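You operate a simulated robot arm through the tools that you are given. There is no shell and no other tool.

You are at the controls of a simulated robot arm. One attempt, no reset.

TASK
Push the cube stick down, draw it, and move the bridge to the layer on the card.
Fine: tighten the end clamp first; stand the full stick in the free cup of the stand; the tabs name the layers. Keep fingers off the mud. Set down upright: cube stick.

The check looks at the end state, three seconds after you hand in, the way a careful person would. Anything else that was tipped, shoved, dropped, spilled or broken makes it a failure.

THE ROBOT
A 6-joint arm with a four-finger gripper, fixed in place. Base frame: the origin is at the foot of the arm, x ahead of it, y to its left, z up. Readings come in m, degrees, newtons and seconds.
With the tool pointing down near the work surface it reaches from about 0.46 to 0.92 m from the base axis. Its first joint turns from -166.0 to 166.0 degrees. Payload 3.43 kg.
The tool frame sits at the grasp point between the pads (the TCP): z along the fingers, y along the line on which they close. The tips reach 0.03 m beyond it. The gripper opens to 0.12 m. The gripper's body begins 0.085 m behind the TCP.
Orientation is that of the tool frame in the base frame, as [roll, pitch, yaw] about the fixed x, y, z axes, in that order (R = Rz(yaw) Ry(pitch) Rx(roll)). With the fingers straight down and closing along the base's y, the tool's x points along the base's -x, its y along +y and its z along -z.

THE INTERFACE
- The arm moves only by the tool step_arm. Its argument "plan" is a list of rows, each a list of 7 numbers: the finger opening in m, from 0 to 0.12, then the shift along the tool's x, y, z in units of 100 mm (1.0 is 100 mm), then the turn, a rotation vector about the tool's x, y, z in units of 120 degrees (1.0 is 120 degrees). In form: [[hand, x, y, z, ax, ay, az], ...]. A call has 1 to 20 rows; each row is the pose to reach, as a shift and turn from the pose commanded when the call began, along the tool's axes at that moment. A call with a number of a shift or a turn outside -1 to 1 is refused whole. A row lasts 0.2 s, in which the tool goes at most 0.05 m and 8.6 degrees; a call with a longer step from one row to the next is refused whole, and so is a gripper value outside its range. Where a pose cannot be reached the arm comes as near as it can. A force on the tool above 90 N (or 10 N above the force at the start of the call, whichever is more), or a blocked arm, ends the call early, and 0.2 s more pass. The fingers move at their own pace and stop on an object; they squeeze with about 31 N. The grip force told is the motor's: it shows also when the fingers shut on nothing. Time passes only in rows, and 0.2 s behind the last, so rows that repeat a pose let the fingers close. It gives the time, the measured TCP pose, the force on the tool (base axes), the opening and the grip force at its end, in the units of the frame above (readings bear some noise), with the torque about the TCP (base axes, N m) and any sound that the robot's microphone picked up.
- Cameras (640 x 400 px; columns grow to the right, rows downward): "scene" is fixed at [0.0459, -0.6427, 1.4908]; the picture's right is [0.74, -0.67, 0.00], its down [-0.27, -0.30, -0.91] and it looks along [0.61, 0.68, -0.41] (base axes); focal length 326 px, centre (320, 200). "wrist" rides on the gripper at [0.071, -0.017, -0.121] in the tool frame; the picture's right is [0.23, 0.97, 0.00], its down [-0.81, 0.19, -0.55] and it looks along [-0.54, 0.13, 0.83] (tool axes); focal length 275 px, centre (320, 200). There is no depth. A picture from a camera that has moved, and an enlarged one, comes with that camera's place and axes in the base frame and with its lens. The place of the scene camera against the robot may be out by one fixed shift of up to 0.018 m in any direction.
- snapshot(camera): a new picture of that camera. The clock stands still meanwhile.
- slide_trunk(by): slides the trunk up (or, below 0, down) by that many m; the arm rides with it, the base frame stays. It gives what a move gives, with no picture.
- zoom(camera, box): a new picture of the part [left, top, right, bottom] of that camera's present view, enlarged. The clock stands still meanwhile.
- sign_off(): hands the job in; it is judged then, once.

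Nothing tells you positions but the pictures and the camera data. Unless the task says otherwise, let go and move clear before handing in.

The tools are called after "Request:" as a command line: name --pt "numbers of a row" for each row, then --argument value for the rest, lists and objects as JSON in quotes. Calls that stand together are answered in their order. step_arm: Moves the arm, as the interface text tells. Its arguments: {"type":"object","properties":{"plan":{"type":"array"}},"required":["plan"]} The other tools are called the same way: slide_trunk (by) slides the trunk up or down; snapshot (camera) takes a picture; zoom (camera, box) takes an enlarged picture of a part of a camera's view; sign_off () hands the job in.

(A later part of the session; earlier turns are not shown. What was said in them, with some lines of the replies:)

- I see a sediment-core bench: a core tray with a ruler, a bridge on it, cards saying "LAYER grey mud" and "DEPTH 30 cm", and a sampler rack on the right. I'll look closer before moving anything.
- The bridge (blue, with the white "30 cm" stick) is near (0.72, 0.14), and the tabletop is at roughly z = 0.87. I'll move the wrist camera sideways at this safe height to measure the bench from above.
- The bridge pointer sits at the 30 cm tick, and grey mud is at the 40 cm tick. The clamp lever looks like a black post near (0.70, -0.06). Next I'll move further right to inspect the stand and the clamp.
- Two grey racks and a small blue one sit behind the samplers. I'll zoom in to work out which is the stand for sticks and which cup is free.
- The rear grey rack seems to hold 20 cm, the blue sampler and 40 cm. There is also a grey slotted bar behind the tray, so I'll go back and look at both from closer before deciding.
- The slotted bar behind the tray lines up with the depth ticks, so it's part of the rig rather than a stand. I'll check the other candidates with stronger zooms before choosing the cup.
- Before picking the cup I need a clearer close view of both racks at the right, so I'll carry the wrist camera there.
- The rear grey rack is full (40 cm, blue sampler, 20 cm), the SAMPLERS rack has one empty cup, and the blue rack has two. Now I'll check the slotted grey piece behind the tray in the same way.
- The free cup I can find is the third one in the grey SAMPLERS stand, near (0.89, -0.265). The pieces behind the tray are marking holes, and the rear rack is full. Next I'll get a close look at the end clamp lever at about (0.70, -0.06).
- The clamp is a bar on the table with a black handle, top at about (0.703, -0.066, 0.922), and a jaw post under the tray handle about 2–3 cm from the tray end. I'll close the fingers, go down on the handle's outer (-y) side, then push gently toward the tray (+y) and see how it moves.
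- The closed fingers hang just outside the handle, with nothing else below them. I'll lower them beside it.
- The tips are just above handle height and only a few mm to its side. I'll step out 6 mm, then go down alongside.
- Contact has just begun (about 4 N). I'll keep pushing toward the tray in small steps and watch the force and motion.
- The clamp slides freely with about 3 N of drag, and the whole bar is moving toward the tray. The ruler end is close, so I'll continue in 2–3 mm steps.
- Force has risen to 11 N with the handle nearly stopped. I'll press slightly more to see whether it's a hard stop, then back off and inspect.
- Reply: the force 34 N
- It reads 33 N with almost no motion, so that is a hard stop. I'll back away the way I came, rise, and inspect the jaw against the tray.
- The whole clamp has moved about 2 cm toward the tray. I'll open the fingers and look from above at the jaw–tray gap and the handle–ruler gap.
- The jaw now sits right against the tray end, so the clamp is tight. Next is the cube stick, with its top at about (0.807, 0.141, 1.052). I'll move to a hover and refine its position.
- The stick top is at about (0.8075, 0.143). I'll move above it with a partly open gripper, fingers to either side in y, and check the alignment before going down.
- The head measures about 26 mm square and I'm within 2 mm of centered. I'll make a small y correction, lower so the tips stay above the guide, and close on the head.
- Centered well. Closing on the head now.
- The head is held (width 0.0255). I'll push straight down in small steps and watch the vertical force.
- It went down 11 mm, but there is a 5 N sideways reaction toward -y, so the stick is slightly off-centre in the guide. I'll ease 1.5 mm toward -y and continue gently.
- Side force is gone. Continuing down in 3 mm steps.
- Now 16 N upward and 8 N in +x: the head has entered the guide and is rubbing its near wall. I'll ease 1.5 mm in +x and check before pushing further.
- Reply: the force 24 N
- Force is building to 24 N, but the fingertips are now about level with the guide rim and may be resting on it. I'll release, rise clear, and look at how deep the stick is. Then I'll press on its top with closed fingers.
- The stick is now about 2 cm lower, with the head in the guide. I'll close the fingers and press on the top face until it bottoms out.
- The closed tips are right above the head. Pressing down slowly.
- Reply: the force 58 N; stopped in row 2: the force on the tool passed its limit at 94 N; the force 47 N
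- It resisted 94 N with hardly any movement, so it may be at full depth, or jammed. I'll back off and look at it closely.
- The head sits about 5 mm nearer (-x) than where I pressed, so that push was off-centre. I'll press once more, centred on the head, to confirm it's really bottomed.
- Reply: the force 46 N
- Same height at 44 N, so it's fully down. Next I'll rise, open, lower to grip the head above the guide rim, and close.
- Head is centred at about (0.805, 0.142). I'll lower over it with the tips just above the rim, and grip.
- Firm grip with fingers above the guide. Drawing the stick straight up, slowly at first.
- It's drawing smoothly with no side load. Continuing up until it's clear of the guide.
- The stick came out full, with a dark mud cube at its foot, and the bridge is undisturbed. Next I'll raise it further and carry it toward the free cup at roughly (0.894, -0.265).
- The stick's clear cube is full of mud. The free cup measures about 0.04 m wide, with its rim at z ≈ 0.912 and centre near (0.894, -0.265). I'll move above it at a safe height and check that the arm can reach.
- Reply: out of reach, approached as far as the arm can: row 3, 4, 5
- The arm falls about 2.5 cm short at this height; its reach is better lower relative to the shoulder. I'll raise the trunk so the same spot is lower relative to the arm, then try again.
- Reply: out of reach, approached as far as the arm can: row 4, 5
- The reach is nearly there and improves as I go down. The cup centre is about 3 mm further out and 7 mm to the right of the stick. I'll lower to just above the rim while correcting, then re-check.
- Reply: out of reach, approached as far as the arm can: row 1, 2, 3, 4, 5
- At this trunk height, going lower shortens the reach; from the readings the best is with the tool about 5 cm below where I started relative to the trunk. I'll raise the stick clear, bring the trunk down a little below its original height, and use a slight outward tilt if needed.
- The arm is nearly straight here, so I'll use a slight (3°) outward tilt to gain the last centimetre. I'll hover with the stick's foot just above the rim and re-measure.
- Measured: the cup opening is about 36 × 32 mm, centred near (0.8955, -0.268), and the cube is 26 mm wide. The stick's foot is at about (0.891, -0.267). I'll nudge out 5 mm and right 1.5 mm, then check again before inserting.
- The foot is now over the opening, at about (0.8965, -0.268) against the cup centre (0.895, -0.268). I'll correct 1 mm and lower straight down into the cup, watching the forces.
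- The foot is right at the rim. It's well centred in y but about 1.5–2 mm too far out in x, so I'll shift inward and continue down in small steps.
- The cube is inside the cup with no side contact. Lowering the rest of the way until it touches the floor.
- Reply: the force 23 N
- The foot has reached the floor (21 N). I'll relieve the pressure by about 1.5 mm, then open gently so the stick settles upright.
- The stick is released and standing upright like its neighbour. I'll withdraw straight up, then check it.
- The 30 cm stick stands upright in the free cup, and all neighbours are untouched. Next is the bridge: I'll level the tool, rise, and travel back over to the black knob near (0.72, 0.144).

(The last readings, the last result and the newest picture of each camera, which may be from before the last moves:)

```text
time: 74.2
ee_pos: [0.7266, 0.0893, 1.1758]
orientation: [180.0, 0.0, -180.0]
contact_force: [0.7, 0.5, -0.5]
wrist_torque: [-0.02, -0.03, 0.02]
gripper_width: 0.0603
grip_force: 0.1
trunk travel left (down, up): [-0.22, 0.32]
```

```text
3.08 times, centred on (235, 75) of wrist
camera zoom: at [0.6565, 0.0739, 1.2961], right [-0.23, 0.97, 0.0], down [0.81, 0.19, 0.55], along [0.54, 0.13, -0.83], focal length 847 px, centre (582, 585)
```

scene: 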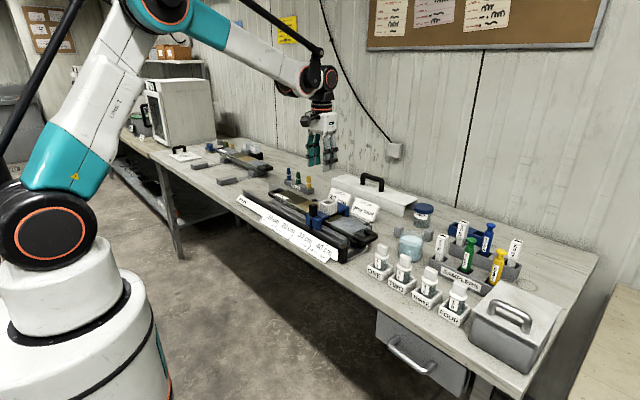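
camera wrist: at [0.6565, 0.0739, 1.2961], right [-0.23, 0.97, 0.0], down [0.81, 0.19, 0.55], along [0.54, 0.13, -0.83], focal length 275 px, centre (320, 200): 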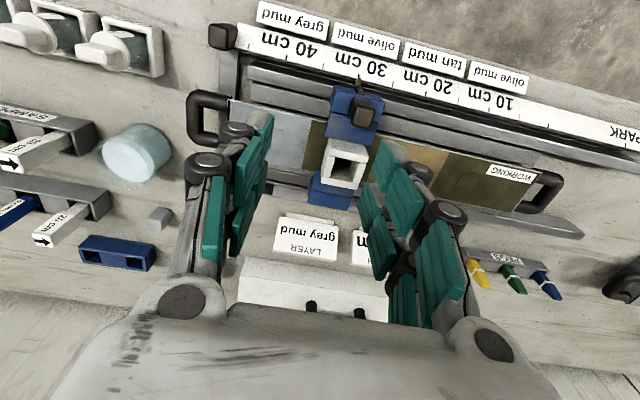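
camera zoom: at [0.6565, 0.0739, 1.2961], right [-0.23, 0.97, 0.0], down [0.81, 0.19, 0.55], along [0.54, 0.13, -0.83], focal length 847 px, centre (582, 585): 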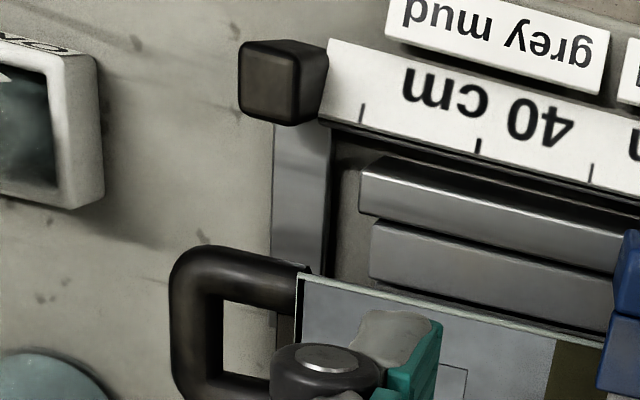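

The pointer still sits at the 30 tick and the clamp has stayed put. The knob top is at about (0.733, 0.141, 0.999) and roughly 23 mm wide. Moving above it and descending.

Request:
step_arm --pt "0.06 -0.03 0.25 0 0 0 0" --pt "0.06 -0.06 0.505 0.2 0 0 0" --pt "0.06 -0.06 0.505 0.6 0 0 0" --pt "0.06 -0.06 0.505 1.0 0 0 0" --pt "0.06 -0.06 0.505 1.0 0 0 0"

Request:
snapshot --camera "wrist"

Request:
zoom --camera "scene" --box '[280, 150, 370, 240]'

```text
time: 75.4
ee_pos: [0.7376, 0.1418, 1.0752]
orientation: [180.0, 0.0, 180.0]
contact_force: [0.3, -0.4, -0.4]
wrist_torque: [-0.01, -0.01, 0.01]
gripper_width: 0.0598
grip_force: 0.2
trunk travel left (down, up): [-0.22, 0.32]
```

```text
taken
camera wrist: at [0.6672, 0.1266, 1.1962], right [-0.23, 0.97, 0.0], down [0.81, 0.19, 0.55], along [0.54, 0.13, -0.83], focal length 275 px, centre (320, 200)
```

wrist: 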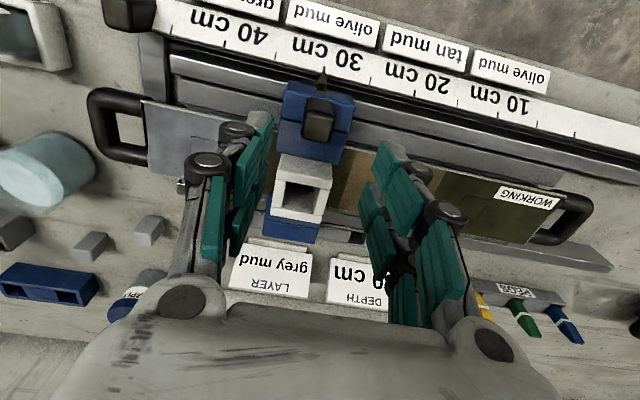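

```text
4.44 times, centred on (325, 195) of scene
camera zoom: at [0.0459, -0.6427, 1.4908], right [0.74, -0.67, 0.0], down [-0.27, -0.3, -0.91], along [0.61, 0.68, -0.41], focal length 1448 px, centre (298, 222)
```

zoom: 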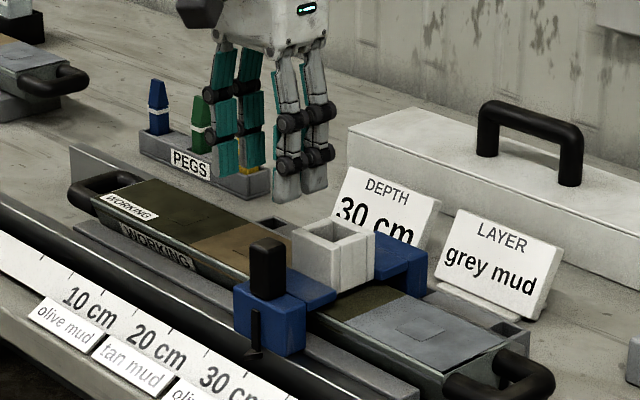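

Request:
step_arm --pt "0.06 0.045 -0.01 0.25 0 0 0" --pt "0.06 0.045 -0.01 0.5 0 0 0" --pt "0.06 0.045 -0.01 0.7 0 0 0" --pt "0.06 0.045 -0.01 0.78 0 0 0" --pt "0.06 0.045 -0.01 0.78 0 0 0"

Request:
zoom --camera "scene" --box '[290, 170, 360, 240]'

Request:
zoom --camera "wrist" --box '[220, 80, 420, 240]'

```text
time: 76.6
ee_pos: [0.7286, 0.1412, 0.9973]
orientation: [-180.0, -0.1, -180.0]
contact_force: [0.9, -0.1, -0.2]
wrist_torque: [-0.02, -0.01, 0.0]
gripper_width: 0.0601
grip_force: 0.0
trunk travel left (down, up): [-0.22, 0.32]
```

```text
5.71 times, centred on (325, 205) of scene
camera zoom: at [0.0459, -0.6427, 1.4908], right [0.74, -0.67, 0.0], down [-0.27, -0.3, -0.91], along [0.61, 0.68, -0.41], focal length 1862 px, centre (291, 171)
```

zoom: 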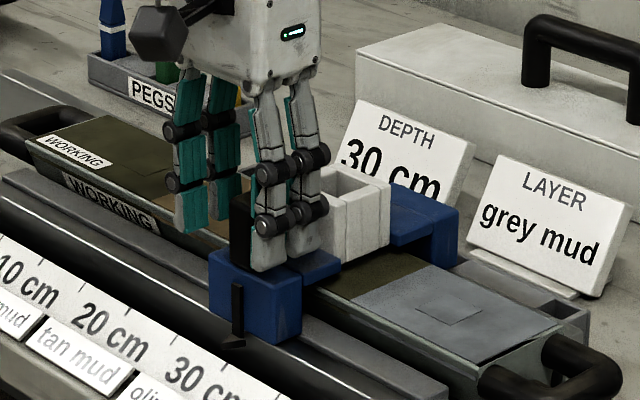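

```text
2.50 times, centred on (320, 160) of wrist
camera zoom: at [0.6586, 0.1254, 1.1182], right [-0.23, 0.97, 0.0], down [0.81, 0.19, 0.55], along [0.54, 0.13, -0.83], focal length 688 px, centre (320, 300)
```

zoom: 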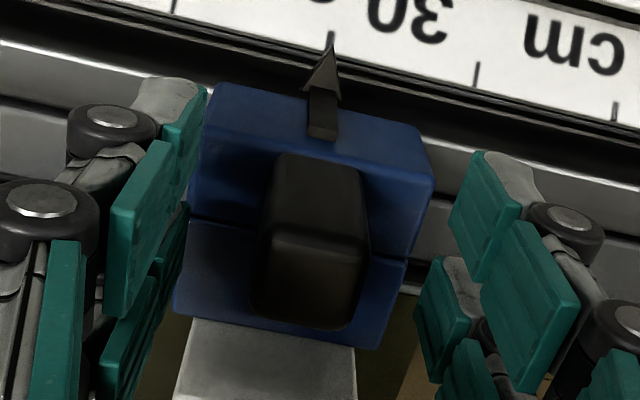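

The fingers straddle the knob, about 2 mm off in each axis. I'll make that small correction and close.

Request:
step_arm --pt "0.06 -0.02 -0.018 0 0 0 0" --pt "0.045 -0.02 -0.018 0 0 0 0" --pt "0.035 -0.02 -0.018 0 0 0 0" --pt "0.025 -0.02 -0.018 0 0 0 0" --pt "0.0 -0.02 -0.018 0 0 0 0" --pt "0.0 -0.02 -0.018 0 0 0 0"

Request:
zoom --camera "wrist" --box '[220, 60, 420, 240]'

```text
time: 78.0
ee_pos: [0.7298, 0.1395, 0.9981]
orientation: [-180.0, 0.0, -180.0]
contact_force: [0.0, 0.6, -0.1]
wrist_torque: [0.02, -0.04, 0.0]
gripper_width: 0.0235
grip_force: 45.2
trunk travel left (down, up): [-0.22, 0.32]
```

```text
2.22 times, centred on (320, 150) of wrist
camera zoom: at [0.6601, 0.1237, 1.1181], right [-0.23, 0.97, 0.0], down [0.81, 0.19, 0.55], along [0.54, 0.13, -0.83], focal length 612 px, centre (320, 311)
```

zoom: 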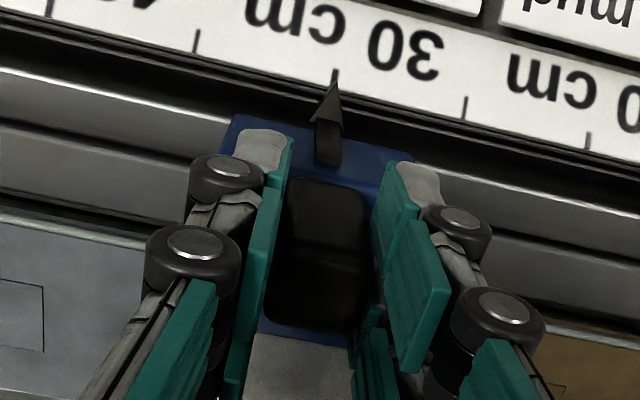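

The knob is held, and the pointer is right at the 30 tick. Sliding the bridge toward 40 cm (-y), first a short test.

Request:
step_arm --pt "0.0 0 -0.05 0 0 0 0" --pt "0.0 0 -0.1 0 0 0 0" --pt "0.0 0 -0.15 0 0 0 0" --pt "0.0 0 -0.2 0 0 0 0"

Request:
zoom --camera "wrist" --box '[220, 60, 420, 240]'

Request:
zoom --camera "scene" --box '[290, 170, 380, 260]'

```text
time: 79.0
ee_pos: [0.7296, 0.1167, 0.9978]
orientation: [-180.0, 0.0, -179.9]
contact_force: [-5.5, 0.1, -4.8]
wrist_torque: [0.22, 0.44, 0.27]
gripper_width: 0.024
grip_force: 45.2
trunk travel left (down, up): [-0.22, 0.32]
```

```text
2.22 times, centred on (320, 150) of wrist
camera zoom: at [0.6602, 0.1008, 1.1182], right [-0.23, 0.97, 0.0], down [0.81, 0.19, 0.55], along [0.54, 0.13, -0.83], focal length 612 px, centre (320, 311)
```

zoom: 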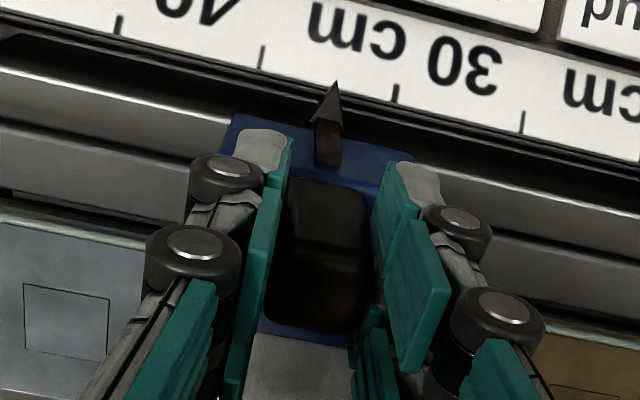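

```text
4.44 times, centred on (335, 215) of scene
camera zoom: at [0.0459, -0.6427, 1.4908], right [0.74, -0.67, 0.0], down [-0.27, -0.3, -0.91], along [0.61, 0.68, -0.41], focal length 1448 px, centre (253, 133)
```

zoom: 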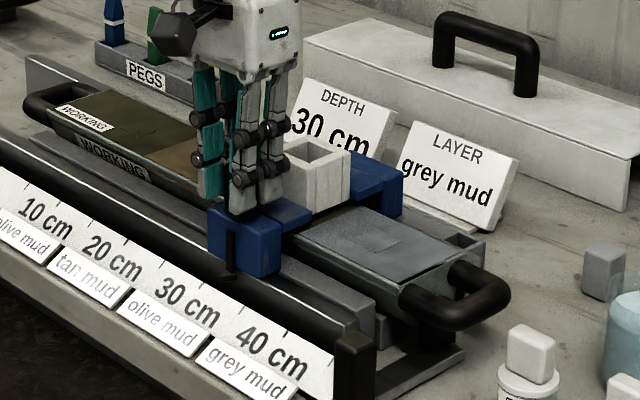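

It slides smoothly and the pointer is moving along the ruler. Continuing.

Request:
step_arm --pt "0.0 0 -0.08 0 0 0 0" --pt "0.0 0 -0.16 0 0 0 0" --pt "0.0 0 -0.24 0 0 0 0" --pt "0.0 0 -0.32 0 0 0 0" --pt "0.0 0 -0.4 0 0 0 0" --pt "0.0 0 -0.48 0 0 0 0" --pt "0.0 0 -0.56 0 0 0 0" --pt "0.0 0 -0.62 0 0 0 0" --pt "0.0 0 -0.66 0 0 0 0"

Request:
zoom --camera "wrist" --box '[220, 60, 420, 240]'

Request:
zoom --camera "scene" --box '[290, 170, 380, 260]'

```text
time: 81.0
ee_pos: [0.7298, 0.0524, 0.9984]
orientation: [179.9, -0.1, 180.0]
contact_force: [-11.7, -2.3, -20.9]
wrist_torque: [0.08, 0.78, 0.13]
gripper_width: 0.0239
grip_force: 44.8
trunk travel left (down, up): [-0.22, 0.32]
```

```text
2.22 times, centred on (320, 150) of wrist
camera zoom: at [0.6603, 0.0371, 1.1183], right [-0.23, 0.97, 0.0], down [0.81, 0.19, 0.55], along [0.54, 0.13, -0.83], focal length 612 px, centre (320, 311)
```

zoom: 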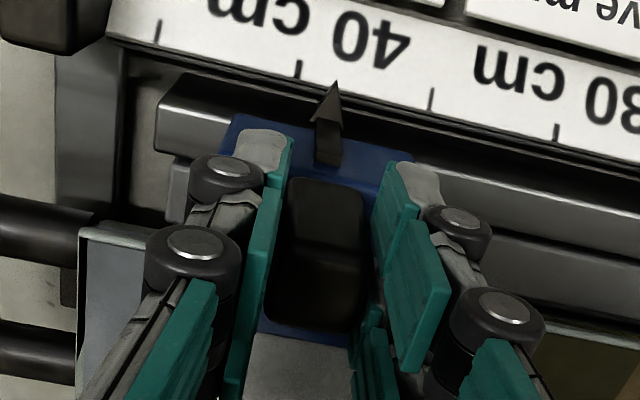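

```text
4.44 times, centred on (335, 215) of scene
camera zoom: at [0.0459, -0.6427, 1.4908], right [0.74, -0.67, 0.0], down [-0.27, -0.3, -0.91], along [0.61, 0.68, -0.41], focal length 1448 px, centre (253, 133)
```

zoom: 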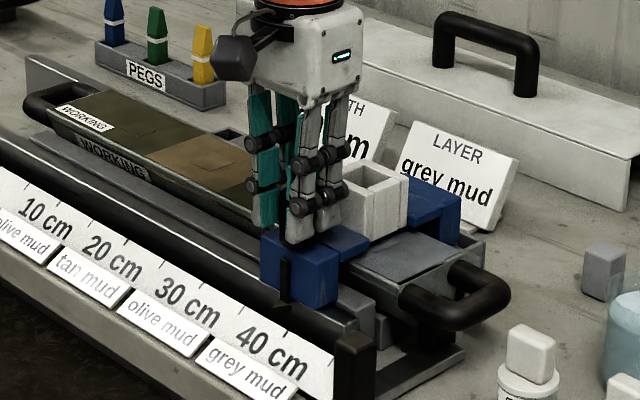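

The pointer has about 13 mm to go to the 40 tick. A vertical load of 21 N has built up on the grip, so I'll relax it slightly (down and inward by under 1 mm) while finishing the slide.

Request:
step_arm --pt "0.0 0.004 0 0.006 0 0 0" --pt "0.0 0.006 -0.04 0.008 0 0 0" --pt "0.0 0.006 -0.08 0.008 0 0 0" --pt "0.0 0.006 -0.11 0.008 0 0 0" --pt "0.0 0.006 -0.128 0.008 0 0 0" --pt "0.0 0.006 -0.128 0.008 0 0 0"

Request:
zoom --camera "wrist" --box '[220, 60, 420, 240]'

Request:
zoom --camera "wrist" --box '[290, 60, 350, 120]'

```text
time: 82.4
ee_pos: [0.7311, 0.0404, 0.9981]
orientation: [180.0, 0.2, -179.8]
contact_force: [8.0, 0.4, 18.2]
wrist_torque: [0.1, 0.07, -0.08]
gripper_width: 0.0235
grip_force: 45.2
trunk travel left (down, up): [-0.22, 0.32]
```

```text
2.22 times, centred on (320, 150) of wrist
camera zoom: at [0.66, 0.0243, 1.1181], right [-0.23, 0.97, 0.0], down [0.81, 0.19, 0.55], along [0.54, 0.13, -0.83], focal length 612 px, centre (320, 311)
```

zoom: 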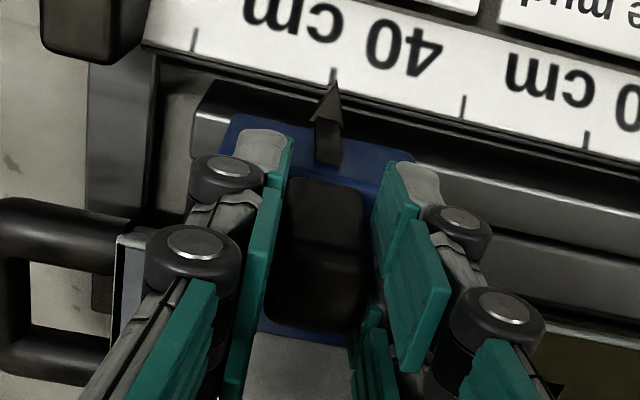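

```text
6.67 times, centred on (320, 90) of wrist
camera zoom: at [0.66, 0.0243, 1.1181], right [-0.23, 0.97, 0.0], down [0.81, 0.19, 0.55], along [0.54, 0.13, -0.83], focal length 1835 px, centre (320, 933)
```

zoom: 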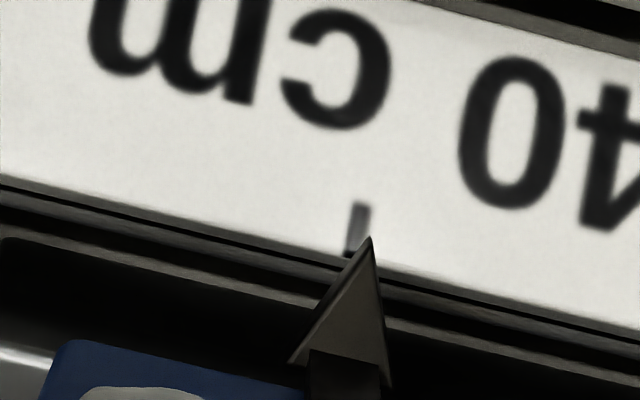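

The pointer is right on the 40 cm tick. I'll relieve the small downward load, then open and lift away.

Request:
step_arm --pt "0.0 -0.003 0 -0.004 0 0 0" --pt "0.0 -0.003 0 -0.004 0 0 0"

Request:
step_arm --pt "0.03 0 0 0 0 0 0" --pt "0.045 0 0 0 0 0 0" --pt "0.06 0 0 0 0 0 0" --pt "0.06 0 0 0 0 0 0" --pt "0.06 0 0 -0.2 0 0 0" --pt "0.06 0 0 -0.5 0 0 0" --pt "0.06 0 0 -0.8 0 0 0" --pt "0.06 0 0 -1.0 0 0 0"

Request:
snapshot --camera "wrist"

Request:
zoom --camera "wrist" --box '[220, 20, 420, 200]'

Request:
zoom --camera "scene" --box '[290, 180, 390, 270]'

```text
time: 83.0
ee_pos: [0.7295, 0.0398, 0.997]
orientation: [179.9, 0.0, -180.0]
contact_force: [6.9, 1.8, 14.9]
wrist_torque: [0.06, -1.44, 0.04]
gripper_width: 0.0238
grip_force: 45.3
trunk travel left (down, up): [-0.22, 0.32]
```

```text
time: 84.8
ee_pos: [0.7298, 0.0396, 1.0991]
orientation: [179.9, -0.1, 180.0]
contact_force: [0.2, -1.1, 0.4]
wrist_torque: [-0.02, -0.02, 0.01]
gripper_width: 0.0602
grip_force: 0.1
trunk travel left (down, up): [-0.22, 0.32]
```

```text
taken
camera wrist: at [0.6598, 0.0237, 1.2189], right [-0.23, 0.97, 0.0], down [0.81, 0.19, 0.55], along [0.54, 0.13, -0.83], focal length 275 px, centre (320, 200)
```

wrist: 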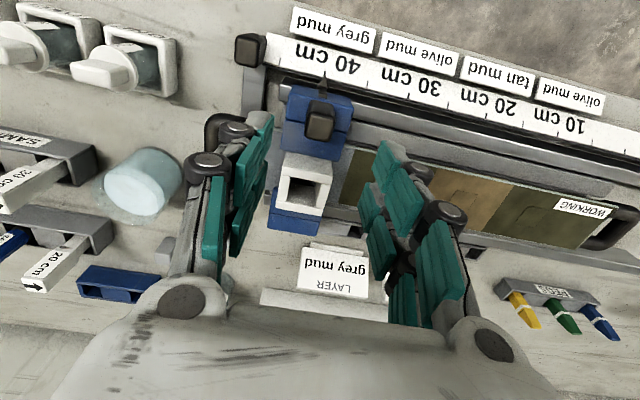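

```text
2.22 times, centred on (320, 110) of wrist
camera zoom: at [0.6598, 0.0237, 1.2189], right [-0.23, 0.97, 0.0], down [0.81, 0.19, 0.55], along [0.54, 0.13, -0.83], focal length 612 px, centre (320, 400)
```

zoom: 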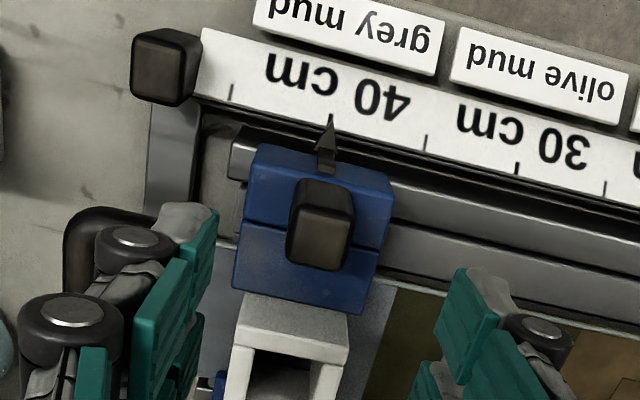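

```text
4.44 times, centred on (340, 225) of scene
camera zoom: at [0.0459, -0.6427, 1.4908], right [0.74, -0.67, 0.0], down [-0.27, -0.3, -0.91], along [0.61, 0.68, -0.41], focal length 1448 px, centre (231, 89)
```

zoom: 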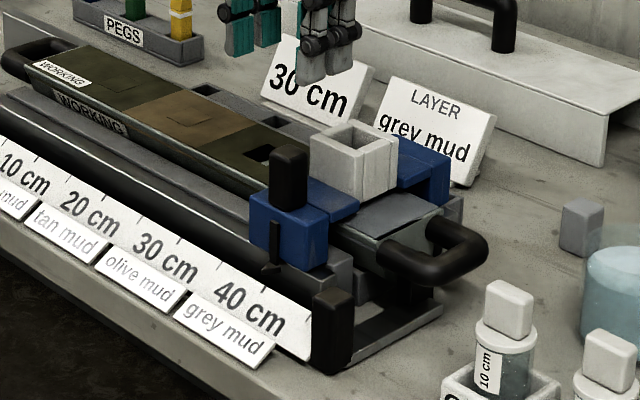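

The bridge is at 40 cm over the grey mud, and the clean square hole it left at 30 cm is visible. I'll move the arm clear and do a final check of everything.

Request:
step_arm --pt "0.06 0.1 0 -0.4 0 0 0" --pt "0.08 0.4 0 -0.8 0 0 0" --pt "0.1 0.8 0 -1.0 0 0 0" --pt "0.12 1.0 0 -1.0 0 0 0"

Request:
step_arm --pt "0.12 0 0.4 -0.1 0 0 0" --pt "0.12 0 0.8 -0.2 0 0 0" --pt "0.12 0 1.0 -0.3 0 0 0"

Request:
snapshot --camera "scene"

Request:
zoom --camera "scene" --box '[300, 190, 400, 275]'

Request:
zoom --camera "scene" --box '[400, 200, 540, 310]'

Request:
zoom --camera "wrist" --box '[60, 40, 400, 260]'

```text
time: 85.8
ee_pos: [0.6308, 0.0392, 1.2001]
orientation: [179.9, 0.0, 180.0]
contact_force: [0.4, -0.7, 0.9]
wrist_torque: [-0.05, -0.01, 0.04]
gripper_width: 0.1198
grip_force: 0.0
trunk travel left (down, up): [-0.22, 0.32]
```

```text
time: 86.6
ee_pos: [0.6292, 0.1409, 1.2282]
orientation: [-180.0, 0.0, -180.0]
contact_force: [0.3, 0.2, 0.5]
wrist_torque: [0.0, -0.01, 0.01]
gripper_width: 0.1198
grip_force: 0.1
trunk travel left (down, up): [-0.22, 0.32]
```

```text
taken
```

scene: 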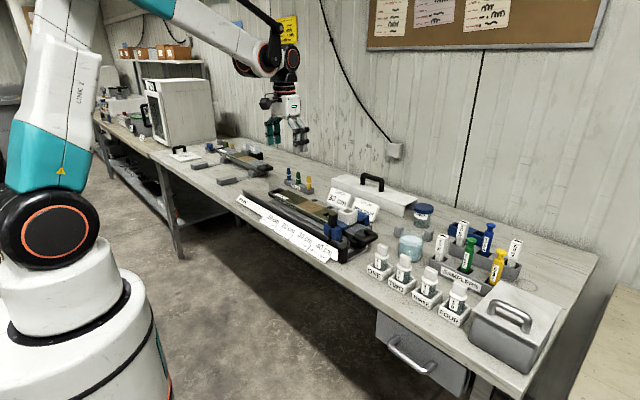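

```text
4.71 times, centred on (350, 232) of scene
camera zoom: at [0.0459, -0.6427, 1.4908], right [0.74, -0.67, 0.0], down [-0.27, -0.3, -0.91], along [0.61, 0.68, -0.41], focal length 1534 px, centre (179, 47)
```

zoom: 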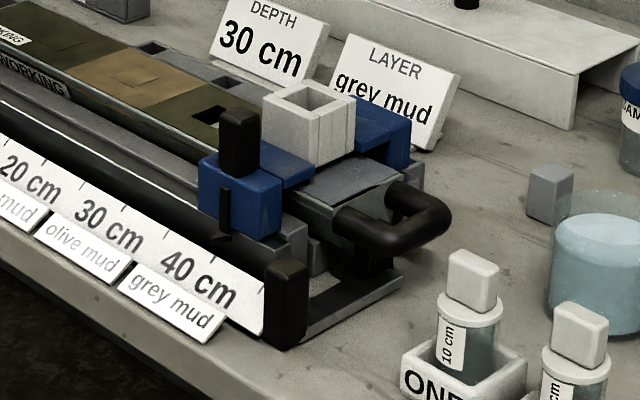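

```text
3.64 times, centred on (470, 255) of scene
camera zoom: at [0.0459, -0.6427, 1.4908], right [0.74, -0.67, 0.0], down [-0.27, -0.3, -0.91], along [0.61, 0.68, -0.41], focal length 1185 px, centre (-226, 0)
```

zoom: 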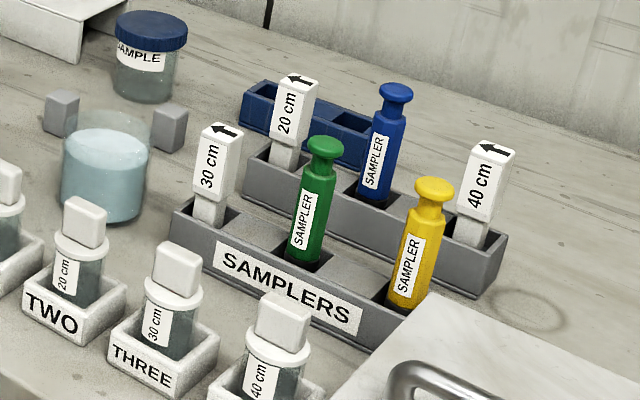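

```text
1.82 times, centred on (230, 150) of wrist
camera zoom: at [0.559, 0.1251, 1.3483], right [-0.23, 0.97, 0.0], down [0.81, 0.19, 0.55], along [0.54, 0.13, -0.83], focal length 500 px, centre (484, 291)
```

zoom: 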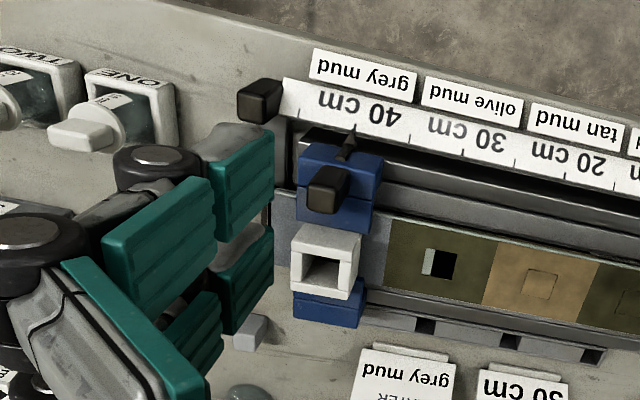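

Final check: the clamp is tight against the tray, and the full 30 cm stick stands upright in the free cup. The bridge is on the 40 cm tick in the grey mud layer. Nothing else was disturbed and the arm is clear, so I'm handing in.

Request:
sign_off

```text
The job is handed in.
```

The job is handed in, and my last pictures showed every part of it in place. The result of the check hasn't come back.

- **End clamp:** I pushed it toward the tray until it hit a hard stop at about 33 N. The jaw sits against the tray end. There was no click or other sound to confirm it.
- **Cube stick:** I pushed it down at 30 cm until it took over 90 N with no further movement, then drew it out full. It left a clean square hole in the olive mud, and the fingers stayed above the guide rim.
- **Stand:** The stick stands upright in the one free cup I could identify, the third cup of the grey SAMPLERS stand. The rack behind it, which holds the 20 cm and 40 cm sticks, was full because the blue sampler is in its middle cup. If you meant a different stand, this is the part most likely to be wrong.
- **Bridge:** It is at the 40 cm tick, over the layer whose tab reads "grey mud".

I saw nothing else tipped, shoved or spilled, and the arm is clear of the bench.
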